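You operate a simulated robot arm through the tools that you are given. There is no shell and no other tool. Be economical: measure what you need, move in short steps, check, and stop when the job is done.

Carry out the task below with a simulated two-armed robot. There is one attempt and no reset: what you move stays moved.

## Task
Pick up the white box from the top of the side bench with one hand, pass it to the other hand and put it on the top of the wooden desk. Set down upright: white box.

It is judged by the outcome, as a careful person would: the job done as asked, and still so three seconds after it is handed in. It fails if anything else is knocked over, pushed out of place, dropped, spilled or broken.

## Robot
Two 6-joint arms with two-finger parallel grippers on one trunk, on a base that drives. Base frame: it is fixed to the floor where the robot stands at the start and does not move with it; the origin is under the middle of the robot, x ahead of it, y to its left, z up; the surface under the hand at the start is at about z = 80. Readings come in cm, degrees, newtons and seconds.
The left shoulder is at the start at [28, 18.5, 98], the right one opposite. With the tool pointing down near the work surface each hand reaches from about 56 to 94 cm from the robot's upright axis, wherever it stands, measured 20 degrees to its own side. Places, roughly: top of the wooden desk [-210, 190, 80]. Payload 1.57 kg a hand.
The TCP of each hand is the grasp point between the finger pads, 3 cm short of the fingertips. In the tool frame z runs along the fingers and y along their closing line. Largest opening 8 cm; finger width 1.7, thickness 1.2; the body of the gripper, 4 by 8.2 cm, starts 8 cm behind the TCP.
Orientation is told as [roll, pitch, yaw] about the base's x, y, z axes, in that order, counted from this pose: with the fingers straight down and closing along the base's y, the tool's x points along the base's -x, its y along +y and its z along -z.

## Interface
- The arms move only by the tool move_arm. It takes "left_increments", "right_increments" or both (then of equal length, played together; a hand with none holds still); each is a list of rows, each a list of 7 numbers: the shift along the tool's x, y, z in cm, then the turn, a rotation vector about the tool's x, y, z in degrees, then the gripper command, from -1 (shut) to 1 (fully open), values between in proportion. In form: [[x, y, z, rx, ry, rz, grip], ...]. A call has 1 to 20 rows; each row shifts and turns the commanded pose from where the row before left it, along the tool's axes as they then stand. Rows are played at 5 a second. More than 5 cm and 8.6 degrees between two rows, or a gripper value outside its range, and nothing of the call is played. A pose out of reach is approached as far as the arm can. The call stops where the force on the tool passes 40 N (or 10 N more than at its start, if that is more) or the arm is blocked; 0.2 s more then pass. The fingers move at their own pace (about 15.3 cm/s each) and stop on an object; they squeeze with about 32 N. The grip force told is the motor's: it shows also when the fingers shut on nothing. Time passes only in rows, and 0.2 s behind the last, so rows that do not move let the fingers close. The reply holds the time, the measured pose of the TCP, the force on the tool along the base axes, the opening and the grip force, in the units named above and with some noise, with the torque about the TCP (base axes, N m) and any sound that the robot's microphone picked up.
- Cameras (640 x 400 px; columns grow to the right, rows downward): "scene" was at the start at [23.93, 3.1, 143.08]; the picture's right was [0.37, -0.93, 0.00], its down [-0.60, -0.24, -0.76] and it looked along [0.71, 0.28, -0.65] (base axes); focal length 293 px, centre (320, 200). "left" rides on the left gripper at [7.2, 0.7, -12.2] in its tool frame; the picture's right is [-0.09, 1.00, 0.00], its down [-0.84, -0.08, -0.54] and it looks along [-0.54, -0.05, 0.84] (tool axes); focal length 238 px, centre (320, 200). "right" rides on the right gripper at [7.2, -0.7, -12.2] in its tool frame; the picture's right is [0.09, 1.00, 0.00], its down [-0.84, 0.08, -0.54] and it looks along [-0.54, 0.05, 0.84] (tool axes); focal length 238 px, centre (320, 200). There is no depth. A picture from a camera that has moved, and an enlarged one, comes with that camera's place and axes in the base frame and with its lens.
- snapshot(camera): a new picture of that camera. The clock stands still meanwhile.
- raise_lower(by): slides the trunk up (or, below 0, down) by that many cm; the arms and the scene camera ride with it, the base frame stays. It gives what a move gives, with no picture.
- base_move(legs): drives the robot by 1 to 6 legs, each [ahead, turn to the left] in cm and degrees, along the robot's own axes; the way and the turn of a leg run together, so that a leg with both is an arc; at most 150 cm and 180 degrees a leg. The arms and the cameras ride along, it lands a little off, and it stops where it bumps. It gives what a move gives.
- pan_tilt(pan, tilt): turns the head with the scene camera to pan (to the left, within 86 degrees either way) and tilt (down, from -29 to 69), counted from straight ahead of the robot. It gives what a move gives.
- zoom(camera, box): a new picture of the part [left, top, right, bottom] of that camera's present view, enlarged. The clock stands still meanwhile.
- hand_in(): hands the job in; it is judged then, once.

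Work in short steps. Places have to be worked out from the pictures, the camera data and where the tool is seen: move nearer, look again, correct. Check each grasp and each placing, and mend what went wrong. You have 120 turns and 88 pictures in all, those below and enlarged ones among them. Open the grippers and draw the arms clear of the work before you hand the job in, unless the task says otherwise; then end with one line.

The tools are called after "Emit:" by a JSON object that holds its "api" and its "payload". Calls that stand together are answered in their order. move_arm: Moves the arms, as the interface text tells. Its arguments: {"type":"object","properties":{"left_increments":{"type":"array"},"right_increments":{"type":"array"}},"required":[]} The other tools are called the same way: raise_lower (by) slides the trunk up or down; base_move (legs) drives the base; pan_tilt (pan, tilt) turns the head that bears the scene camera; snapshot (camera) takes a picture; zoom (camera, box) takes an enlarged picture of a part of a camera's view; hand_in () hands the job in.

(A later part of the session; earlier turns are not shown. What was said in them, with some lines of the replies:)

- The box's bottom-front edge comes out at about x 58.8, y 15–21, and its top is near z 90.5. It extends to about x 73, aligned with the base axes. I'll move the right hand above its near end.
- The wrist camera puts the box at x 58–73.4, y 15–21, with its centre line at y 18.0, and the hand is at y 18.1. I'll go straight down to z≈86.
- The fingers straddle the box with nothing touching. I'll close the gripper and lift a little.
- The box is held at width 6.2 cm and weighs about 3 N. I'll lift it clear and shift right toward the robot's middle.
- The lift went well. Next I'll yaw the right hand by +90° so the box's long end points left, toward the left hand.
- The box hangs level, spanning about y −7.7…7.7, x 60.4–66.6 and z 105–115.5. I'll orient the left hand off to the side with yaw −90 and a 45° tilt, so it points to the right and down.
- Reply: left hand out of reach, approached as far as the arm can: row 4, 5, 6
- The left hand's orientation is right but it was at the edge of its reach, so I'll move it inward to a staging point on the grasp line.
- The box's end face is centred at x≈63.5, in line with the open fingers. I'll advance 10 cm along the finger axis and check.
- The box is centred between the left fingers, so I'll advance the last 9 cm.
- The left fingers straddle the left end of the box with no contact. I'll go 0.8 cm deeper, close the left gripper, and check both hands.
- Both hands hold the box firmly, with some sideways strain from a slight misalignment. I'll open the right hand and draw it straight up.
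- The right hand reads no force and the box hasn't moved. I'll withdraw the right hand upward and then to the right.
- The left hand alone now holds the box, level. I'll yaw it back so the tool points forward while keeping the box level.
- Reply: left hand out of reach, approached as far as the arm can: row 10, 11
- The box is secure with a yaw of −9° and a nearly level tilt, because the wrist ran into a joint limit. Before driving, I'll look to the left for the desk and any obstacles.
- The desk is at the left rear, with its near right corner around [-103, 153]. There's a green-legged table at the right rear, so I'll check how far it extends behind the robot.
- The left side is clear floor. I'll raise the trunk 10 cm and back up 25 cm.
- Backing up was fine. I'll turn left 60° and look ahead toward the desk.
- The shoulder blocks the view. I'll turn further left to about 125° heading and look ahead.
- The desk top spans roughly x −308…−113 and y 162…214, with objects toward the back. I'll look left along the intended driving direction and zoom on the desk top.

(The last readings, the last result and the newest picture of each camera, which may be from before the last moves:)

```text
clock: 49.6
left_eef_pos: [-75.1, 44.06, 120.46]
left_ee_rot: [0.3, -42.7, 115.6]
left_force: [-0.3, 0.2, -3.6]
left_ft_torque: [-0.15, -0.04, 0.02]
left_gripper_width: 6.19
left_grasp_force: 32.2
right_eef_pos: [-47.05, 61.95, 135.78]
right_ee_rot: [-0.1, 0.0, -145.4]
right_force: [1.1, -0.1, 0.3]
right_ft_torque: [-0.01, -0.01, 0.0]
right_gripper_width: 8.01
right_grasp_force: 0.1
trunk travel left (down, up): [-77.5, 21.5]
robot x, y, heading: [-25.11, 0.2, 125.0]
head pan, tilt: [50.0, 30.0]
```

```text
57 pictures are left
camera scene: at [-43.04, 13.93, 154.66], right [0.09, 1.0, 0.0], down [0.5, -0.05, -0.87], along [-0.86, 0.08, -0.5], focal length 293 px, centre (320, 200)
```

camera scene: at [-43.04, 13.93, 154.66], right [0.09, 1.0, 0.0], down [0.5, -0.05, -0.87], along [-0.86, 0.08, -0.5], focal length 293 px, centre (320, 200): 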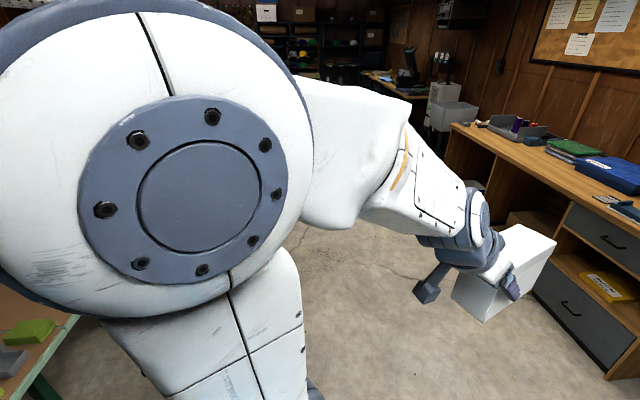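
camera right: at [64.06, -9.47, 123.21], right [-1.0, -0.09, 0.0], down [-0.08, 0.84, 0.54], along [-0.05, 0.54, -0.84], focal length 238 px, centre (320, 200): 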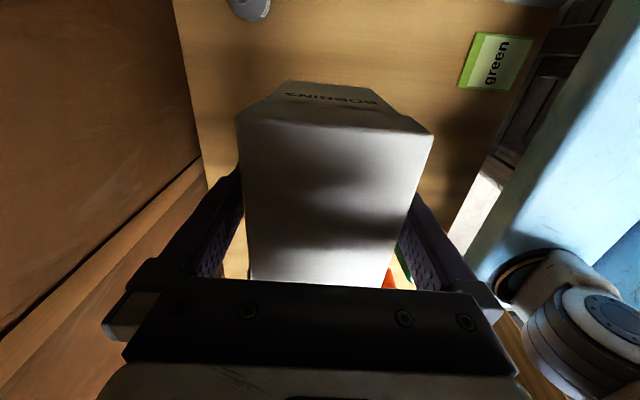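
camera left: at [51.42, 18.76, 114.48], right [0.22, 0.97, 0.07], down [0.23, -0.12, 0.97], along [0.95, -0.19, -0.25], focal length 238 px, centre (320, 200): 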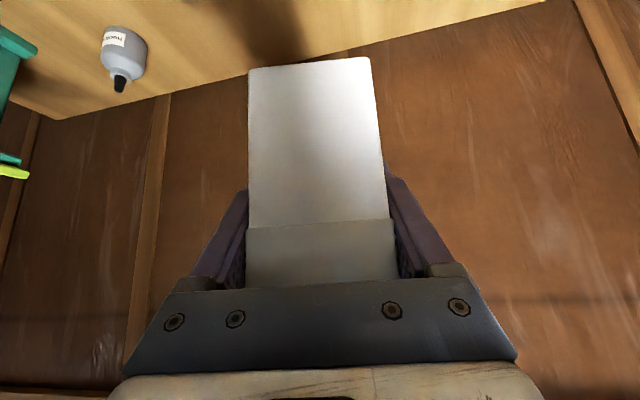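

There's a clear strip along the desk front, about 22–30 cm deep, widest near x≈−215 in front of the green stack. The floor path is open, so I'll drive to about (−199, 85) and turn to face the desk.

Emit:
{"api": "base_move", "payload": {"legs": [[0, 29], [97, 0], [97, 0]]}}

Emit:
{"api": "pan_tilt", "payload": {"pan": -40, "tilt": 25}}

Emit:
{"api": "snapshot", "payload": {"camera": "scene"}}

```text
clock: 60.8
left_eef_pos: [-268.52, 96.44, 120.48]
left_ee_rot: [0.2, -42.7, 146.3]
left_force: [0.3, -0.5, -2.9]
left_ft_torque: [-0.08, -0.13, 0.0]
left_gripper_width: 6.19
left_grasp_force: 32.2
right_eef_pos: [-253.23, 125.86, 135.83]
right_ee_rot: [0.0, 0.0, -114.6]
right_force: [0.3, -0.2, -0.3]
right_ft_torque: [-0.01, -0.02, 0.01]
right_gripper_width: 8.0
right_grasp_force: 0.1
trunk travel left (down, up): [-77.5, 21.5]
robot x, y, heading: [-202.9, 84.01, 155.5]
head pan, tilt: [50.0, 30.0]
```

```text
clock: 62.5
left_eef_pos: [-268.37, 96.35, 120.39]
left_ee_rot: [0.3, -42.8, 146.4]
left_force: [0.0, 0.0, -3.4]
left_ft_torque: [-0.06, -0.08, 0.0]
left_gripper_width: 6.2
left_grasp_force: 32.1
right_eef_pos: [-253.36, 125.92, 135.9]
right_ee_rot: [0.0, 0.0, -114.7]
right_force: [-0.1, 1.1, 0.4]
right_ft_torque: [-0.03, 0.03, 0.01]
right_gripper_width: 8.02
right_grasp_force: 0.2
trunk travel left (down, up): [-77.5, 21.5]
robot x, y, heading: [-202.57, 83.86, 155.6]
head pan, tilt: [-40.0, 25.0]
```

```text
56 pictures are left
camera scene: at [-221.23, 98.86, 155.46], right [0.9, 0.43, 0.0], down [0.18, -0.38, -0.91], along [-0.39, 0.82, -0.42], focal length 293 px, centre (320, 200)
```

scene: 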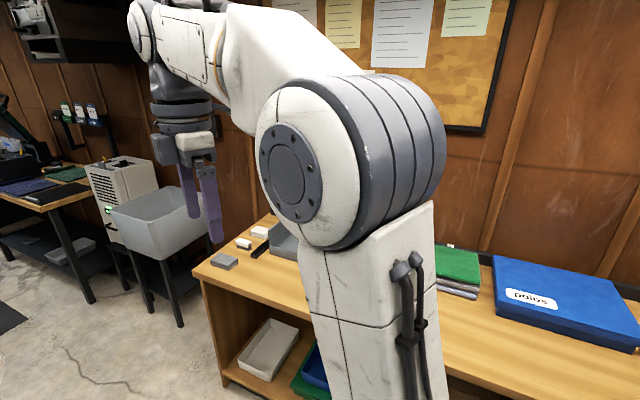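

The drive went well. I'll turn right about 65° to face the desk squarely.

Emit:
{"api": "base_move", "payload": {"legs": [[0, -65.5]]}}

Emit:
{"api": "pan_tilt", "payload": {"pan": 5, "tilt": 40}}

Emit:
{"api": "snapshot", "payload": {"camera": "scene"}}

Emit:
{"api": "snapshot", "payload": {"camera": "left"}}

```text
clock: 65.8
left_eef_pos: [-218.28, 148.93, 120.44]
left_ee_rot: [0.3, -42.7, 80.6]
left_force: [-0.4, 0.8, -4.0]
left_ft_torque: [-0.12, -0.02, 0.0]
left_gripper_width: 6.2
left_grasp_force: 32.4
right_eef_pos: [-185.06, 147.36, 135.79]
right_ee_rot: [0.0, -0.1, 179.5]
right_force: [0.1, 0.2, 0.1]
right_ft_torque: [0.02, -0.03, 0.03]
right_gripper_width: 8.0
right_grasp_force: 0.0
trunk travel left (down, up): [-77.5, 21.5]
robot x, y, heading: [-203.14, 83.37, 89.5]
head pan, tilt: [-40.0, 25.0]
```

```text
clock: 66.9
left_eef_pos: [-218.37, 148.97, 120.32]
left_ee_rot: [0.3, -42.7, 80.7]
left_force: [-0.1, 0.2, -3.1]
left_ft_torque: [-0.13, -0.01, -0.02]
left_gripper_width: 6.22
left_grasp_force: 31.9
right_eef_pos: [-185.02, 147.33, 135.87]
right_ee_rot: [-0.1, 0.0, 179.5]
right_force: [0.8, 1.0, 0.3]
right_ft_torque: [-0.02, 0.02, 0.01]
right_gripper_width: 7.99
right_grasp_force: 0.0
trunk travel left (down, up): [-77.5, 21.5]
robot x, y, heading: [-203.12, 84.19, 89.5]
head pan, tilt: [5.0, 40.0]
```

```text
55 pictures are left
camera scene: at [-203.24, 108.4, 153.13], right [1.0, 0.08, 0.0], down [0.05, -0.64, -0.77], along [-0.06, 0.76, -0.64], focal length 293 px, centre (320, 200)
```

scene: 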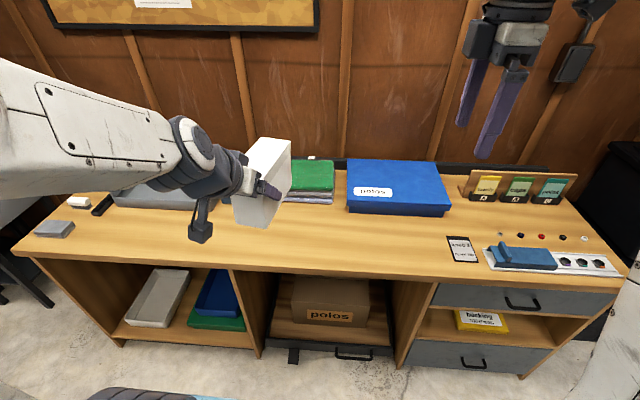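

```text
54 pictures are left
camera left: at [-221.26, 135.55, 124.46], right [-0.97, 0.23, 0.07], down [0.12, 0.23, 0.97], along [0.2, 0.95, -0.25], focal length 238 px, centre (320, 200)
```

left: 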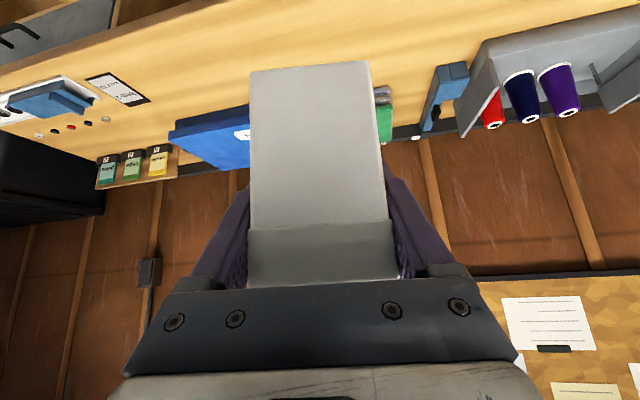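

The desk edge is at y≈161 and the green stack at y≈193, so I'll aim for TCP ≈(−218, 172). I'll lower the trunk 10 cm back to its starting height and drive forward 22 cm.

Emit:
{"api": "base_move", "payload": {"legs": [[22.5, 0]]}}

Emit:
{"api": "raise_lower", "payload": {"by": -10}}

Emit:
{"api": "snapshot", "payload": {"camera": "scene"}}

```text
clock: 68.6
left_eef_pos: [-218.05, 171.5, 120.44]
left_ee_rot: [0.3, -42.8, 80.5]
left_force: [-0.4, -0.7, -3.6]
left_ft_torque: [-0.11, 0.03, 0.01]
left_gripper_width: 6.2
left_grasp_force: 31.7
right_eef_pos: [-184.87, 169.69, 135.94]
right_ee_rot: [0.0, 0.0, 179.5]
right_force: [-0.7, -0.2, 0.0]
right_ft_torque: [0.03, 0.01, 0.02]
right_gripper_width: 8.01
right_grasp_force: 0.2
trunk travel left (down, up): [-77.5, 21.5]
robot x, y, heading: [-202.05, 106.06, 89.5]
head pan, tilt: [5.0, 40.0]
```

```text
clock: 69.9
left_eef_pos: [-218.04, 171.34, 110.46]
left_ee_rot: [0.3, -42.8, 80.6]
left_force: [0.1, 0.9, -3.7]
left_ft_torque: [-0.13, -0.01, 0.0]
left_gripper_width: 6.18
left_grasp_force: 32.0
right_eef_pos: [-184.98, 169.78, 125.74]
right_ee_rot: [0.1, 0.0, 179.5]
right_force: [0.2, 0.2, -0.1]
right_ft_torque: [0.02, -0.02, 0.03]
right_gripper_width: 8.0
right_grasp_force: 0.1
trunk travel left (down, up): [-67.5, 31.5]
robot x, y, heading: [-202.38, 106.34, 89.8]
head pan, tilt: [5.0, 40.0]
```

```text
53 pictures are left
camera scene: at [-203.06, 130.88, 143.13], right [1.0, 0.08, 0.0], down [0.05, -0.64, -0.77], along [-0.06, 0.76, -0.64], focal length 293 px, centre (320, 200)
```

scene: 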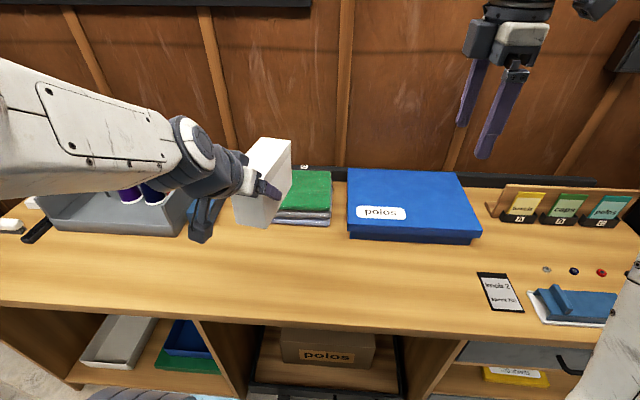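

The placing zone is clear: tray at x≤−247, stack at y≥194, desk edge at y≈163. I'll level the hand by 2.3° and lower it straight down.

Emit:
{"api": "move_arm", "payload": {"left_increments": [[2.72, 0, 2.94, 0, 0, 0, -1], [2.72, 0, 2.94, 0, 0, 0, -1], [2.72, 0, 2.94, 0, -1.1, 0, -1], [2.8, 0, 2.85, 0, -1.2, 0, -1], [0, 0, 0, 0, 0, 0, -1], [0, 0, 0, 0, 0, 0, -1]]}}

Emit:
{"api": "snapshot", "payload": {"camera": "scene"}}

```text
clock: 71.3
left_eef_pos: [-218.23, 174.55, 97.03]
left_ee_rot: [0.1, -44.8, 80.4]
left_force: [0.3, 0.0, -3.1]
left_ft_torque: [-0.14, 0.0, 0.02]
left_gripper_width: 6.19
left_grasp_force: 32.0
left hand out of reach, approached as far as the arm can: row 2, 3, 4
right_eef_pos: [-184.88, 169.83, 125.82]
right_ee_rot: [0.0, -0.1, 179.5]
right_force: [-1.2, -0.3, 1.0]
right_ft_torque: [-0.01, 0.02, 0.0]
right_gripper_width: 8.0
right_grasp_force: 0.1
trunk travel left (down, up): [-67.5, 31.5]
robot x, y, heading: [-202.79, 106.3, 89.5]
head pan, tilt: [5.0, 40.0]
```

```text
52 pictures are left
camera scene: at [-203.05, 130.89, 143.12], right [1.0, 0.08, 0.0], down [0.05, -0.64, -0.77], along [-0.06, 0.76, -0.64], focal length 293 px, centre (320, 200)
```

scene: 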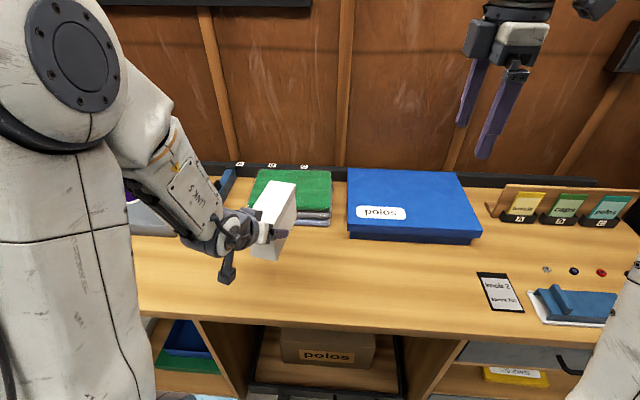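

The box is level now at TCP z 97. The arm is at its near limit, so I'll lower the rest of the way with the trunk, 9 cm first.

Emit:
{"api": "raise_lower", "payload": {"by": -9}}

Emit:
{"api": "snapshot", "payload": {"camera": "scene"}}

Emit:
{"api": "snapshot", "payload": {"camera": "left"}}

```text
clock: 72.6
left_eef_pos: [-218.27, 174.5, 87.88]
left_ee_rot: [0.1, -45.0, 80.4]
left_force: [0.2, 0.4, -2.9]
left_ft_torque: [-0.12, 0.06, -0.02]
left_gripper_width: 6.2
left_grasp_force: 32.1
right_eef_pos: [-184.98, 169.71, 116.83]
right_ee_rot: [0.0, 0.0, 179.6]
right_force: [-1.1, -0.1, -0.2]
right_ft_torque: [0.01, -0.01, 0.02]
right_gripper_width: 8.02
right_grasp_force: 0.1
trunk travel left (down, up): [-58.5, 40.5]
robot x, y, heading: [-202.61, 106.54, 89.4]
head pan, tilt: [5.0, 40.0]
```

```text
51 pictures are left
camera scene: at [-203.06, 130.88, 134.13], right [1.0, 0.08, 0.0], down [0.05, -0.64, -0.77], along [-0.06, 0.76, -0.64], focal length 293 px, centre (320, 200)
```

scene: 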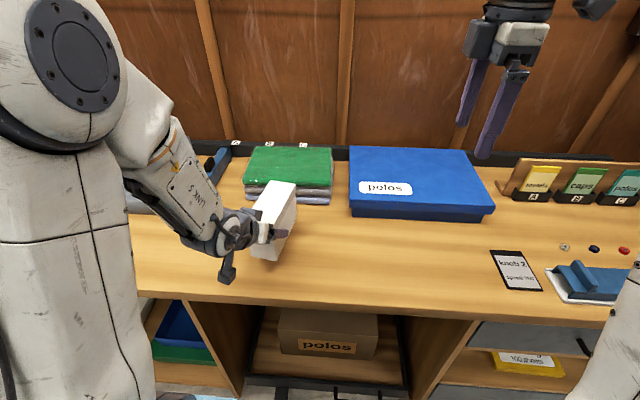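

```text
50 pictures are left
camera left: at [-221.38, 161.13, 91.43], right [-0.97, 0.23, 0.07], down [0.11, 0.19, 0.97], along [0.21, 0.95, -0.21], focal length 238 px, centre (320, 200)
```

left: 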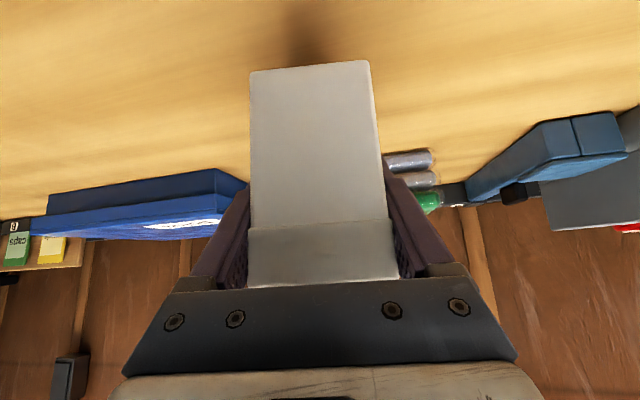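

The box is hanging about 2 cm above the desk. I'll lower in small steps and watch the force.

Emit:
{"api": "raise_lower", "payload": {"by": -1.6}}

Emit:
{"api": "raise_lower", "payload": {"by": -0.4}}

```text
clock: 73.2
left_eef_pos: [-218.26, 174.61, 86.31]
left_ee_rot: [0.0, -44.8, 80.4]
left_force: [0.8, 0.4, -3.4]
left_ft_torque: [-0.1, 0.0, -0.01]
left_gripper_width: 6.19
left_grasp_force: 32.3
right_eef_pos: [-184.9, 169.81, 115.25]
right_ee_rot: [0.0, -0.1, 179.5]
right_force: [0.2, 0.4, 0.2]
right_ft_torque: [-0.01, 0.01, -0.04]
right_gripper_width: 7.97
right_grasp_force: 0.1
trunk travel left (down, up): [-56.9, 42.1]
robot x, y, heading: [-202.85, 106.81, 89.5]
head pan, tilt: [5.0, 40.0]
```

```text
clock: 73.7
left_eef_pos: [-218.26, 174.55, 85.97]
left_ee_rot: [0.2, -44.9, 80.5]
left_force: [0.2, -0.5, -2.4]
left_ft_torque: [-0.1, 0.04, 0.01]
left_gripper_width: 6.19
left_grasp_force: 32.1
right_eef_pos: [-184.79, 169.67, 114.89]
right_ee_rot: [0.0, -0.1, 179.6]
right_force: [-0.4, 0.4, 0.0]
right_ft_torque: [0.01, -0.04, 0.02]
right_gripper_width: 7.99
right_grasp_force: 0.0
trunk travel left (down, up): [-56.5, 42.5]
robot x, y, heading: [-202.51, 106.58, 89.6]
head pan, tilt: [5.0, 40.0]
```

There's still no contact, so I'll lower a little more.

Emit:
{"api": "raise_lower", "payload": {"by": -0.3}}

Emit:
{"api": "raise_lower", "payload": {"by": -0.2}}

```text
clock: 74.2
left_eef_pos: [-218.32, 174.67, 85.62]
left_ee_rot: [0.2, -44.9, 80.4]
left_force: [-0.5, 0.4, -3.2]
left_ft_torque: [-0.15, 0.01, 0.0]
left_gripper_width: 6.18
left_grasp_force: 31.5
right_eef_pos: [-184.72, 169.73, 114.46]
right_ee_rot: [-0.1, 0.0, 179.5]
right_force: [0.2, -0.2, 0.2]
right_ft_torque: [-0.02, 0.05, 0.03]
right_gripper_width: 7.97
right_grasp_force: 0.0
trunk travel left (down, up): [-56.2, 42.8]
robot x, y, heading: [-203.04, 106.42, 89.4]
head pan, tilt: [5.0, 40.0]
```

```text
clock: 74.8
left_eef_pos: [-218.33, 174.64, 85.35]
left_ee_rot: [0.1, -44.9, 80.4]
left_force: [0.2, 0.7, -1.6]
left_ft_torque: [-0.11, 0.02, -0.01]
left_gripper_width: 6.2
left_grasp_force: 31.7
right_eef_pos: [-184.94, 169.73, 114.4]
right_ee_rot: [0.0, 0.0, 179.6]
right_force: [0.6, 0.7, 0.3]
right_ft_torque: [0.04, -0.03, -0.01]
right_gripper_width: 7.99
right_grasp_force: 0.1
trunk travel left (down, up): [-56.0, 43.0]
robot x, y, heading: [-202.67, 106.41, 89.5]
head pan, tilt: [5.0, 40.0]
```

The force is beginning to change, so contact is close. I'll take another small step.

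Emit:
{"api": "raise_lower", "payload": {"by": -0.2}}

Emit:
{"api": "zoom", "payload": {"camera": "scene", "box": [180, 140, 380, 280]}}

```text
clock: 75.3
left_eef_pos: [-218.25, 174.62, 85.23]
left_ee_rot: [0.0, -44.9, 80.4]
left_force: [-0.6, 0.8, -3.5]
left_ft_torque: [-0.13, 0.01, -0.02]
left_gripper_width: 6.2
left_grasp_force: 32.3
right_eef_pos: [-184.99, 169.84, 114.13]
right_ee_rot: [-0.1, 0.1, 179.5]
right_force: [-0.2, -0.5, 0.0]
right_ft_torque: [0.0, 0.02, 0.0]
right_gripper_width: 7.97
right_grasp_force: 0.0
trunk travel left (down, up): [-55.8, 43.2]
robot x, y, heading: [-202.79, 106.6, 89.4]
head pan, tilt: [5.0, 40.0]
```

```text
2.86 times, centred on (280, 210) of scene
camera zoom: at [-203.06, 130.88, 131.42], right [1.0, 0.08, 0.0], down [0.05, -0.64, -0.77], along [-0.06, 0.76, -0.64], focal length 836 px, centre (434, 171)
```

zoom: 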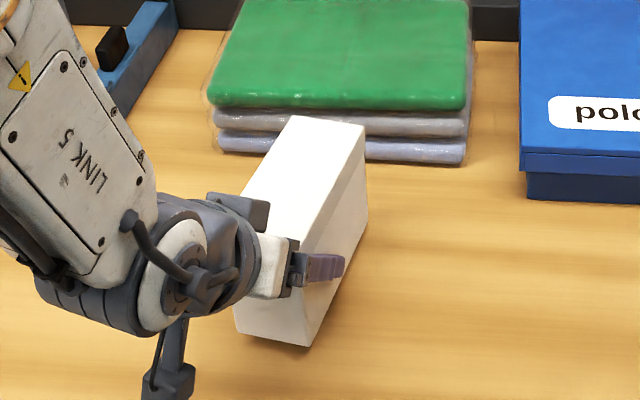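

No contact yet. I'll keep stepping down gently.

Emit:
{"api": "raise_lower", "payload": {"by": -0.3}}

Emit:
{"api": "raise_lower", "payload": {"by": -0.3}}

```text
clock: 75.8
left_eef_pos: [-218.21, 174.58, 84.99]
left_ee_rot: [0.1, -44.9, 80.5]
left_force: [-0.3, -0.4, -2.9]
left_ft_torque: [-0.12, 0.0, 0.0]
left_gripper_width: 6.22
left_grasp_force: 32.2
right_eef_pos: [-184.92, 169.69, 113.92]
right_ee_rot: [-0.1, 0.0, 179.5]
right_force: [0.6, -0.6, 0.3]
right_ft_torque: [0.0, 0.01, -0.02]
right_gripper_width: 7.98
right_grasp_force: 0.1
trunk travel left (down, up): [-55.5, 43.5]
robot x, y, heading: [-202.4, 106.53, 89.3]
head pan, tilt: [5.0, 40.0]
```

```text
clock: 76.3
left_eef_pos: [-218.25, 174.6, 84.51]
left_ee_rot: [0.1, -44.9, 80.4]
left_force: [1.1, -0.7, -3.7]
left_ft_torque: [-0.14, -0.05, -0.03]
left_gripper_width: 6.2
left_grasp_force: 32.1
right_eef_pos: [-184.88, 169.74, 113.6]
right_ee_rot: [0.0, 0.0, 179.5]
right_force: [1.2, -0.2, 0.9]
right_ft_torque: [0.0, 0.02, 0.02]
right_gripper_width: 8.0
right_grasp_force: 0.1
trunk travel left (down, up): [-55.2, 43.8]
robot x, y, heading: [-201.97, 106.71, 89.7]
head pan, tilt: [5.0, 40.0]
```

Contact hasn't come where I expected, so the desk may be a bit lower than 80. I'll step down 0.4 cm at a time and check the force after each.

Emit:
{"api": "raise_lower", "payload": {"by": -0.4}}

Emit:
{"api": "raise_lower", "payload": {"by": -0.4}}

Emit:
{"api": "zoom", "payload": {"camera": "scene", "box": [220, 180, 340, 270]}}

```text
clock: 76.9
left_eef_pos: [-218.31, 174.66, 84.27]
left_ee_rot: [0.1, -44.9, 80.4]
left_force: [0.3, -0.2, -3.4]
left_ft_torque: [-0.13, 0.06, 0.02]
left_gripper_width: 6.2
left_grasp_force: 32.1
right_eef_pos: [-184.86, 169.59, 113.18]
right_ee_rot: [0.0, -0.1, 179.5]
right_force: [0.0, -0.1, -0.4]
right_ft_torque: [0.01, 0.03, 0.04]
right_gripper_width: 7.98
right_grasp_force: 0.1
trunk travel left (down, up): [-54.8, 44.2]
robot x, y, heading: [-202.47, 106.66, 89.5]
head pan, tilt: [5.0, 40.0]
```

```text
clock: 77.4
left_eef_pos: [-218.33, 174.73, 83.87]
left_ee_rot: [0.1, -45.2, 80.4]
left_force: [0.7, 0.0, 3.9]
left_ft_torque: [0.59, -0.32, -0.03]
left_gripper_width: 6.2
left_grasp_force: 31.5
right_eef_pos: [-184.84, 169.69, 112.81]
right_ee_rot: [0.1, 0.0, 179.5]
right_force: [0.1, 0.8, -0.9]
right_ft_torque: [-0.01, 0.0, 0.0]
right_gripper_width: 8.02
right_grasp_force: 0.1
trunk travel left (down, up): [-54.4, 44.6]
robot x, y, heading: [-202.73, 106.42, 89.4]
head pan, tilt: [5.0, 40.0]
```

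```text
4.44 times, centred on (280, 225) of scene
camera zoom: at [-203.05, 130.85, 130.04], right [1.0, 0.08, 0.0], down [0.05, -0.64, -0.77], along [-0.06, 0.76, -0.64], focal length 1301 px, centre (498, 89)
```

zoom: 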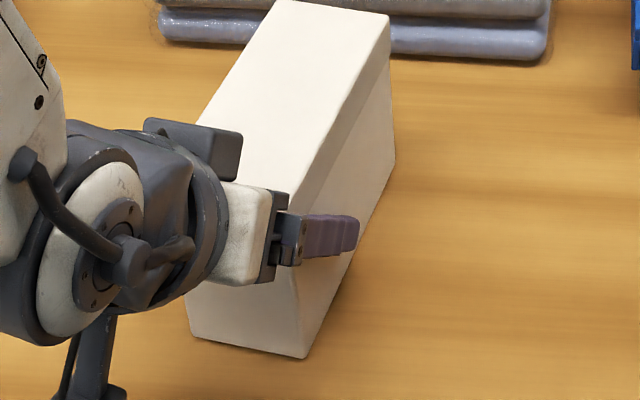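

Contact is made: the force swung up by about 7 N, and the far end touched first. I'll settle 0.2 cm more, then open gently.

Emit:
{"api": "raise_lower", "payload": {"by": -0.2}}

Emit:
{"api": "move_arm", "payload": {"left_increments": [[0, 0, 0, 0, 0, 0, 0.4], [0, 0, 0, 0, 0, 0, 0.7], [0, 0, 0, 0, 0, 0, 1], [0, 0, 0, 0, 0, 0, 1], [0, 0, 0, 0, 0, 0, 1]]}}

Emit:
{"api": "snapshot", "payload": {"camera": "left"}}

Emit:
{"api": "zoom", "payload": {"camera": "scene", "box": [180, 140, 380, 280]}}

```text
clock: 77.9
left_eef_pos: [-218.25, 174.65, 83.86]
left_ee_rot: [0.1, -45.3, 80.3]
left_force: [-1.4, -5.4, 18.7]
left_ft_torque: [0.36, -0.17, -0.17]
left_gripper_width: 6.17
left_grasp_force: 31.8
right_eef_pos: [-184.84, 169.65, 112.59]
right_ee_rot: [0.0, -0.1, 179.5]
right_force: [-0.3, -0.6, 0.1]
right_ft_torque: [0.01, -0.03, 0.01]
right_gripper_width: 7.97
right_grasp_force: 0.1
trunk travel left (down, up): [-54.2, 44.8]
robot x, y, heading: [-202.58, 106.16, 89.5]
head pan, tilt: [5.0, 40.0]
```

```text
clock: 79.1
left_eef_pos: [-218.41, 174.68, 83.56]
left_ee_rot: [0.1, -45.0, 80.5]
left_force: [1.0, 0.6, -0.3]
left_ft_torque: [-0.03, 0.0, -0.03]
left_gripper_width: 8.01
left_grasp_force: 0.0
right_eef_pos: [-184.74, 169.75, 112.56]
right_ee_rot: [0.0, 0.0, 179.5]
right_force: [0.5, 0.4, -0.8]
right_ft_torque: [-0.01, 0.03, 0.01]
right_gripper_width: 7.99
right_grasp_force: 0.1
trunk travel left (down, up): [-54.2, 44.8]
robot x, y, heading: [-202.55, 106.47, 89.5]
head pan, tilt: [5.0, 40.0]
```

```text
47 pictures are left
camera left: at [-221.38, 161.13, 87.13], right [-0.97, 0.23, 0.07], down [0.11, 0.19, 0.97], along [0.21, 0.95, -0.21], focal length 238 px, centre (320, 200)
```

left: 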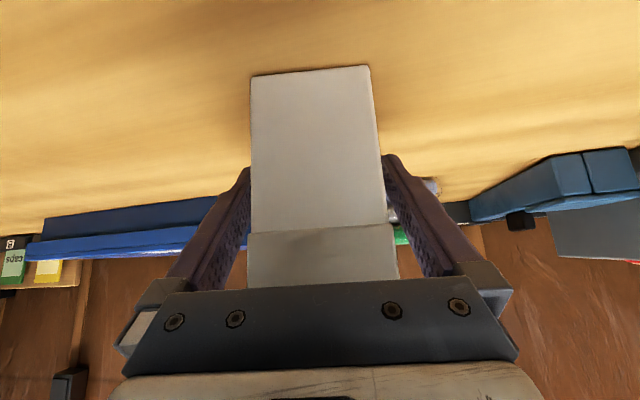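

```text
2.86 times, centred on (280, 210) of scene
camera zoom: at [-203.05, 130.87, 129.83], right [1.0, 0.08, 0.0], down [0.05, -0.64, -0.77], along [-0.06, 0.76, -0.64], focal length 836 px, centre (434, 171)
```

zoom: 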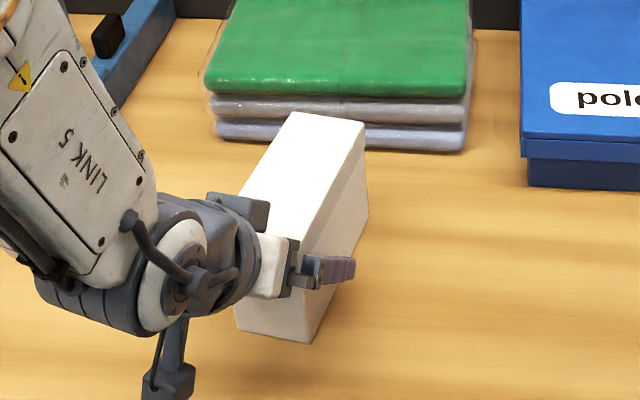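

The box sits upright on the desk, centred between the open fingers. I'll raise the trunk 18 cm so the fingers slide up along its sides.

Emit:
{"api": "raise_lower", "payload": {"by": 5}}

Emit:
{"api": "raise_lower", "payload": {"by": 15}}

Emit:
{"api": "snapshot", "payload": {"camera": "scene"}}

```text
clock: 80.0
left_eef_pos: [-218.33, 174.65, 88.61]
left_ee_rot: [0.1, -45.1, 80.4]
left_force: [-0.6, -0.5, -0.1]
left_ft_torque: [-0.02, 0.01, -0.01]
left_gripper_width: 7.98
left_grasp_force: 0.1
right_eef_pos: [-184.84, 169.85, 117.62]
right_ee_rot: [0.1, 0.0, 179.4]
right_force: [0.7, -0.4, -0.1]
right_ft_torque: [-0.01, 0.01, -0.02]
right_gripper_width: 8.0
right_grasp_force: 0.1
trunk travel left (down, up): [-59.2, 39.8]
robot x, y, heading: [-202.32, 106.58, 89.4]
head pan, tilt: [5.0, 40.0]
```

```text
clock: 81.8
left_eef_pos: [-218.37, 174.66, 103.56]
left_ee_rot: [0.1, -45.1, 80.4]
left_force: [-0.4, -1.0, 0.0]
left_ft_torque: [-0.03, -0.01, 0.01]
left_gripper_width: 8.01
left_grasp_force: 0.0
right_eef_pos: [-184.87, 169.89, 132.68]
right_ee_rot: [0.0, 0.0, 179.4]
right_force: [-0.5, 0.6, -0.2]
right_ft_torque: [-0.02, -0.02, 0.02]
right_gripper_width: 8.02
right_grasp_force: 0.2
trunk travel left (down, up): [-74.2, 24.8]
robot x, y, heading: [-202.47, 106.52, 89.4]
head pan, tilt: [5.0, 40.0]
```

```text
45 pictures are left
camera scene: at [-203.05, 130.88, 149.82], right [1.0, 0.08, 0.0], down [0.05, -0.64, -0.77], along [-0.06, 0.76, -0.64], focal length 293 px, centre (320, 200)
```

scene: 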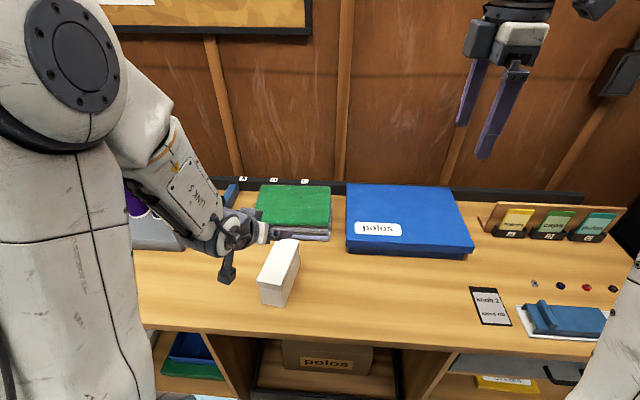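

The box stands alone on the desk and the hand is clear above it. I'll back the robot away 35 cm and take a final look.

Emit:
{"api": "base_move", "payload": {"legs": [[-35, 0]]}}

Emit:
{"api": "snapshot", "payload": {"camera": "scene"}}

```text
clock: 84.1
left_eef_pos: [-218.62, 138.91, 103.57]
left_ee_rot: [0.1, -44.8, 80.3]
left_force: [0.2, 0.7, -0.7]
left_ft_torque: [0.0, -0.01, -0.01]
left_gripper_width: 7.98
left_grasp_force: 0.0
right_eef_pos: [-185.11, 133.99, 132.5]
right_ee_rot: [-0.1, 0.0, 179.3]
right_force: [0.1, -0.4, 0.4]
right_ft_torque: [-0.01, -0.01, 0.01]
right_gripper_width: 8.01
right_grasp_force: 0.0
trunk travel left (down, up): [-74.2, 24.8]
robot x, y, heading: [-202.61, 71.07, 89.2]
head pan, tilt: [5.0, 40.0]
```

```text
44 pictures are left
camera scene: at [-203.33, 95.13, 149.82], right [1.0, 0.08, 0.0], down [0.05, -0.64, -0.77], along [-0.06, 0.76, -0.64], focal length 293 px, centre (320, 200)
```

scene: 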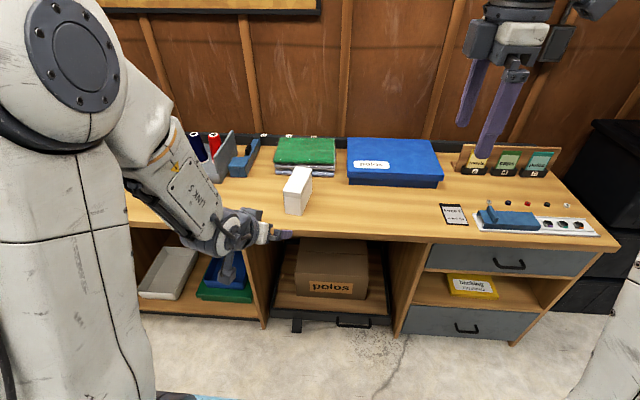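

The white box stands upright on the desk, nothing else has moved, and both grippers are open and clear, so I'm handing in.

Emit:
{"api": "hand_in", "payload": {}}

```text
The job is handed in.
```

The white box was picked up from the side bench with the right hand, passed in the air to the left hand, and set upright on the wooden desk; nothing was seen knocked over or moved, and the job is handed in.
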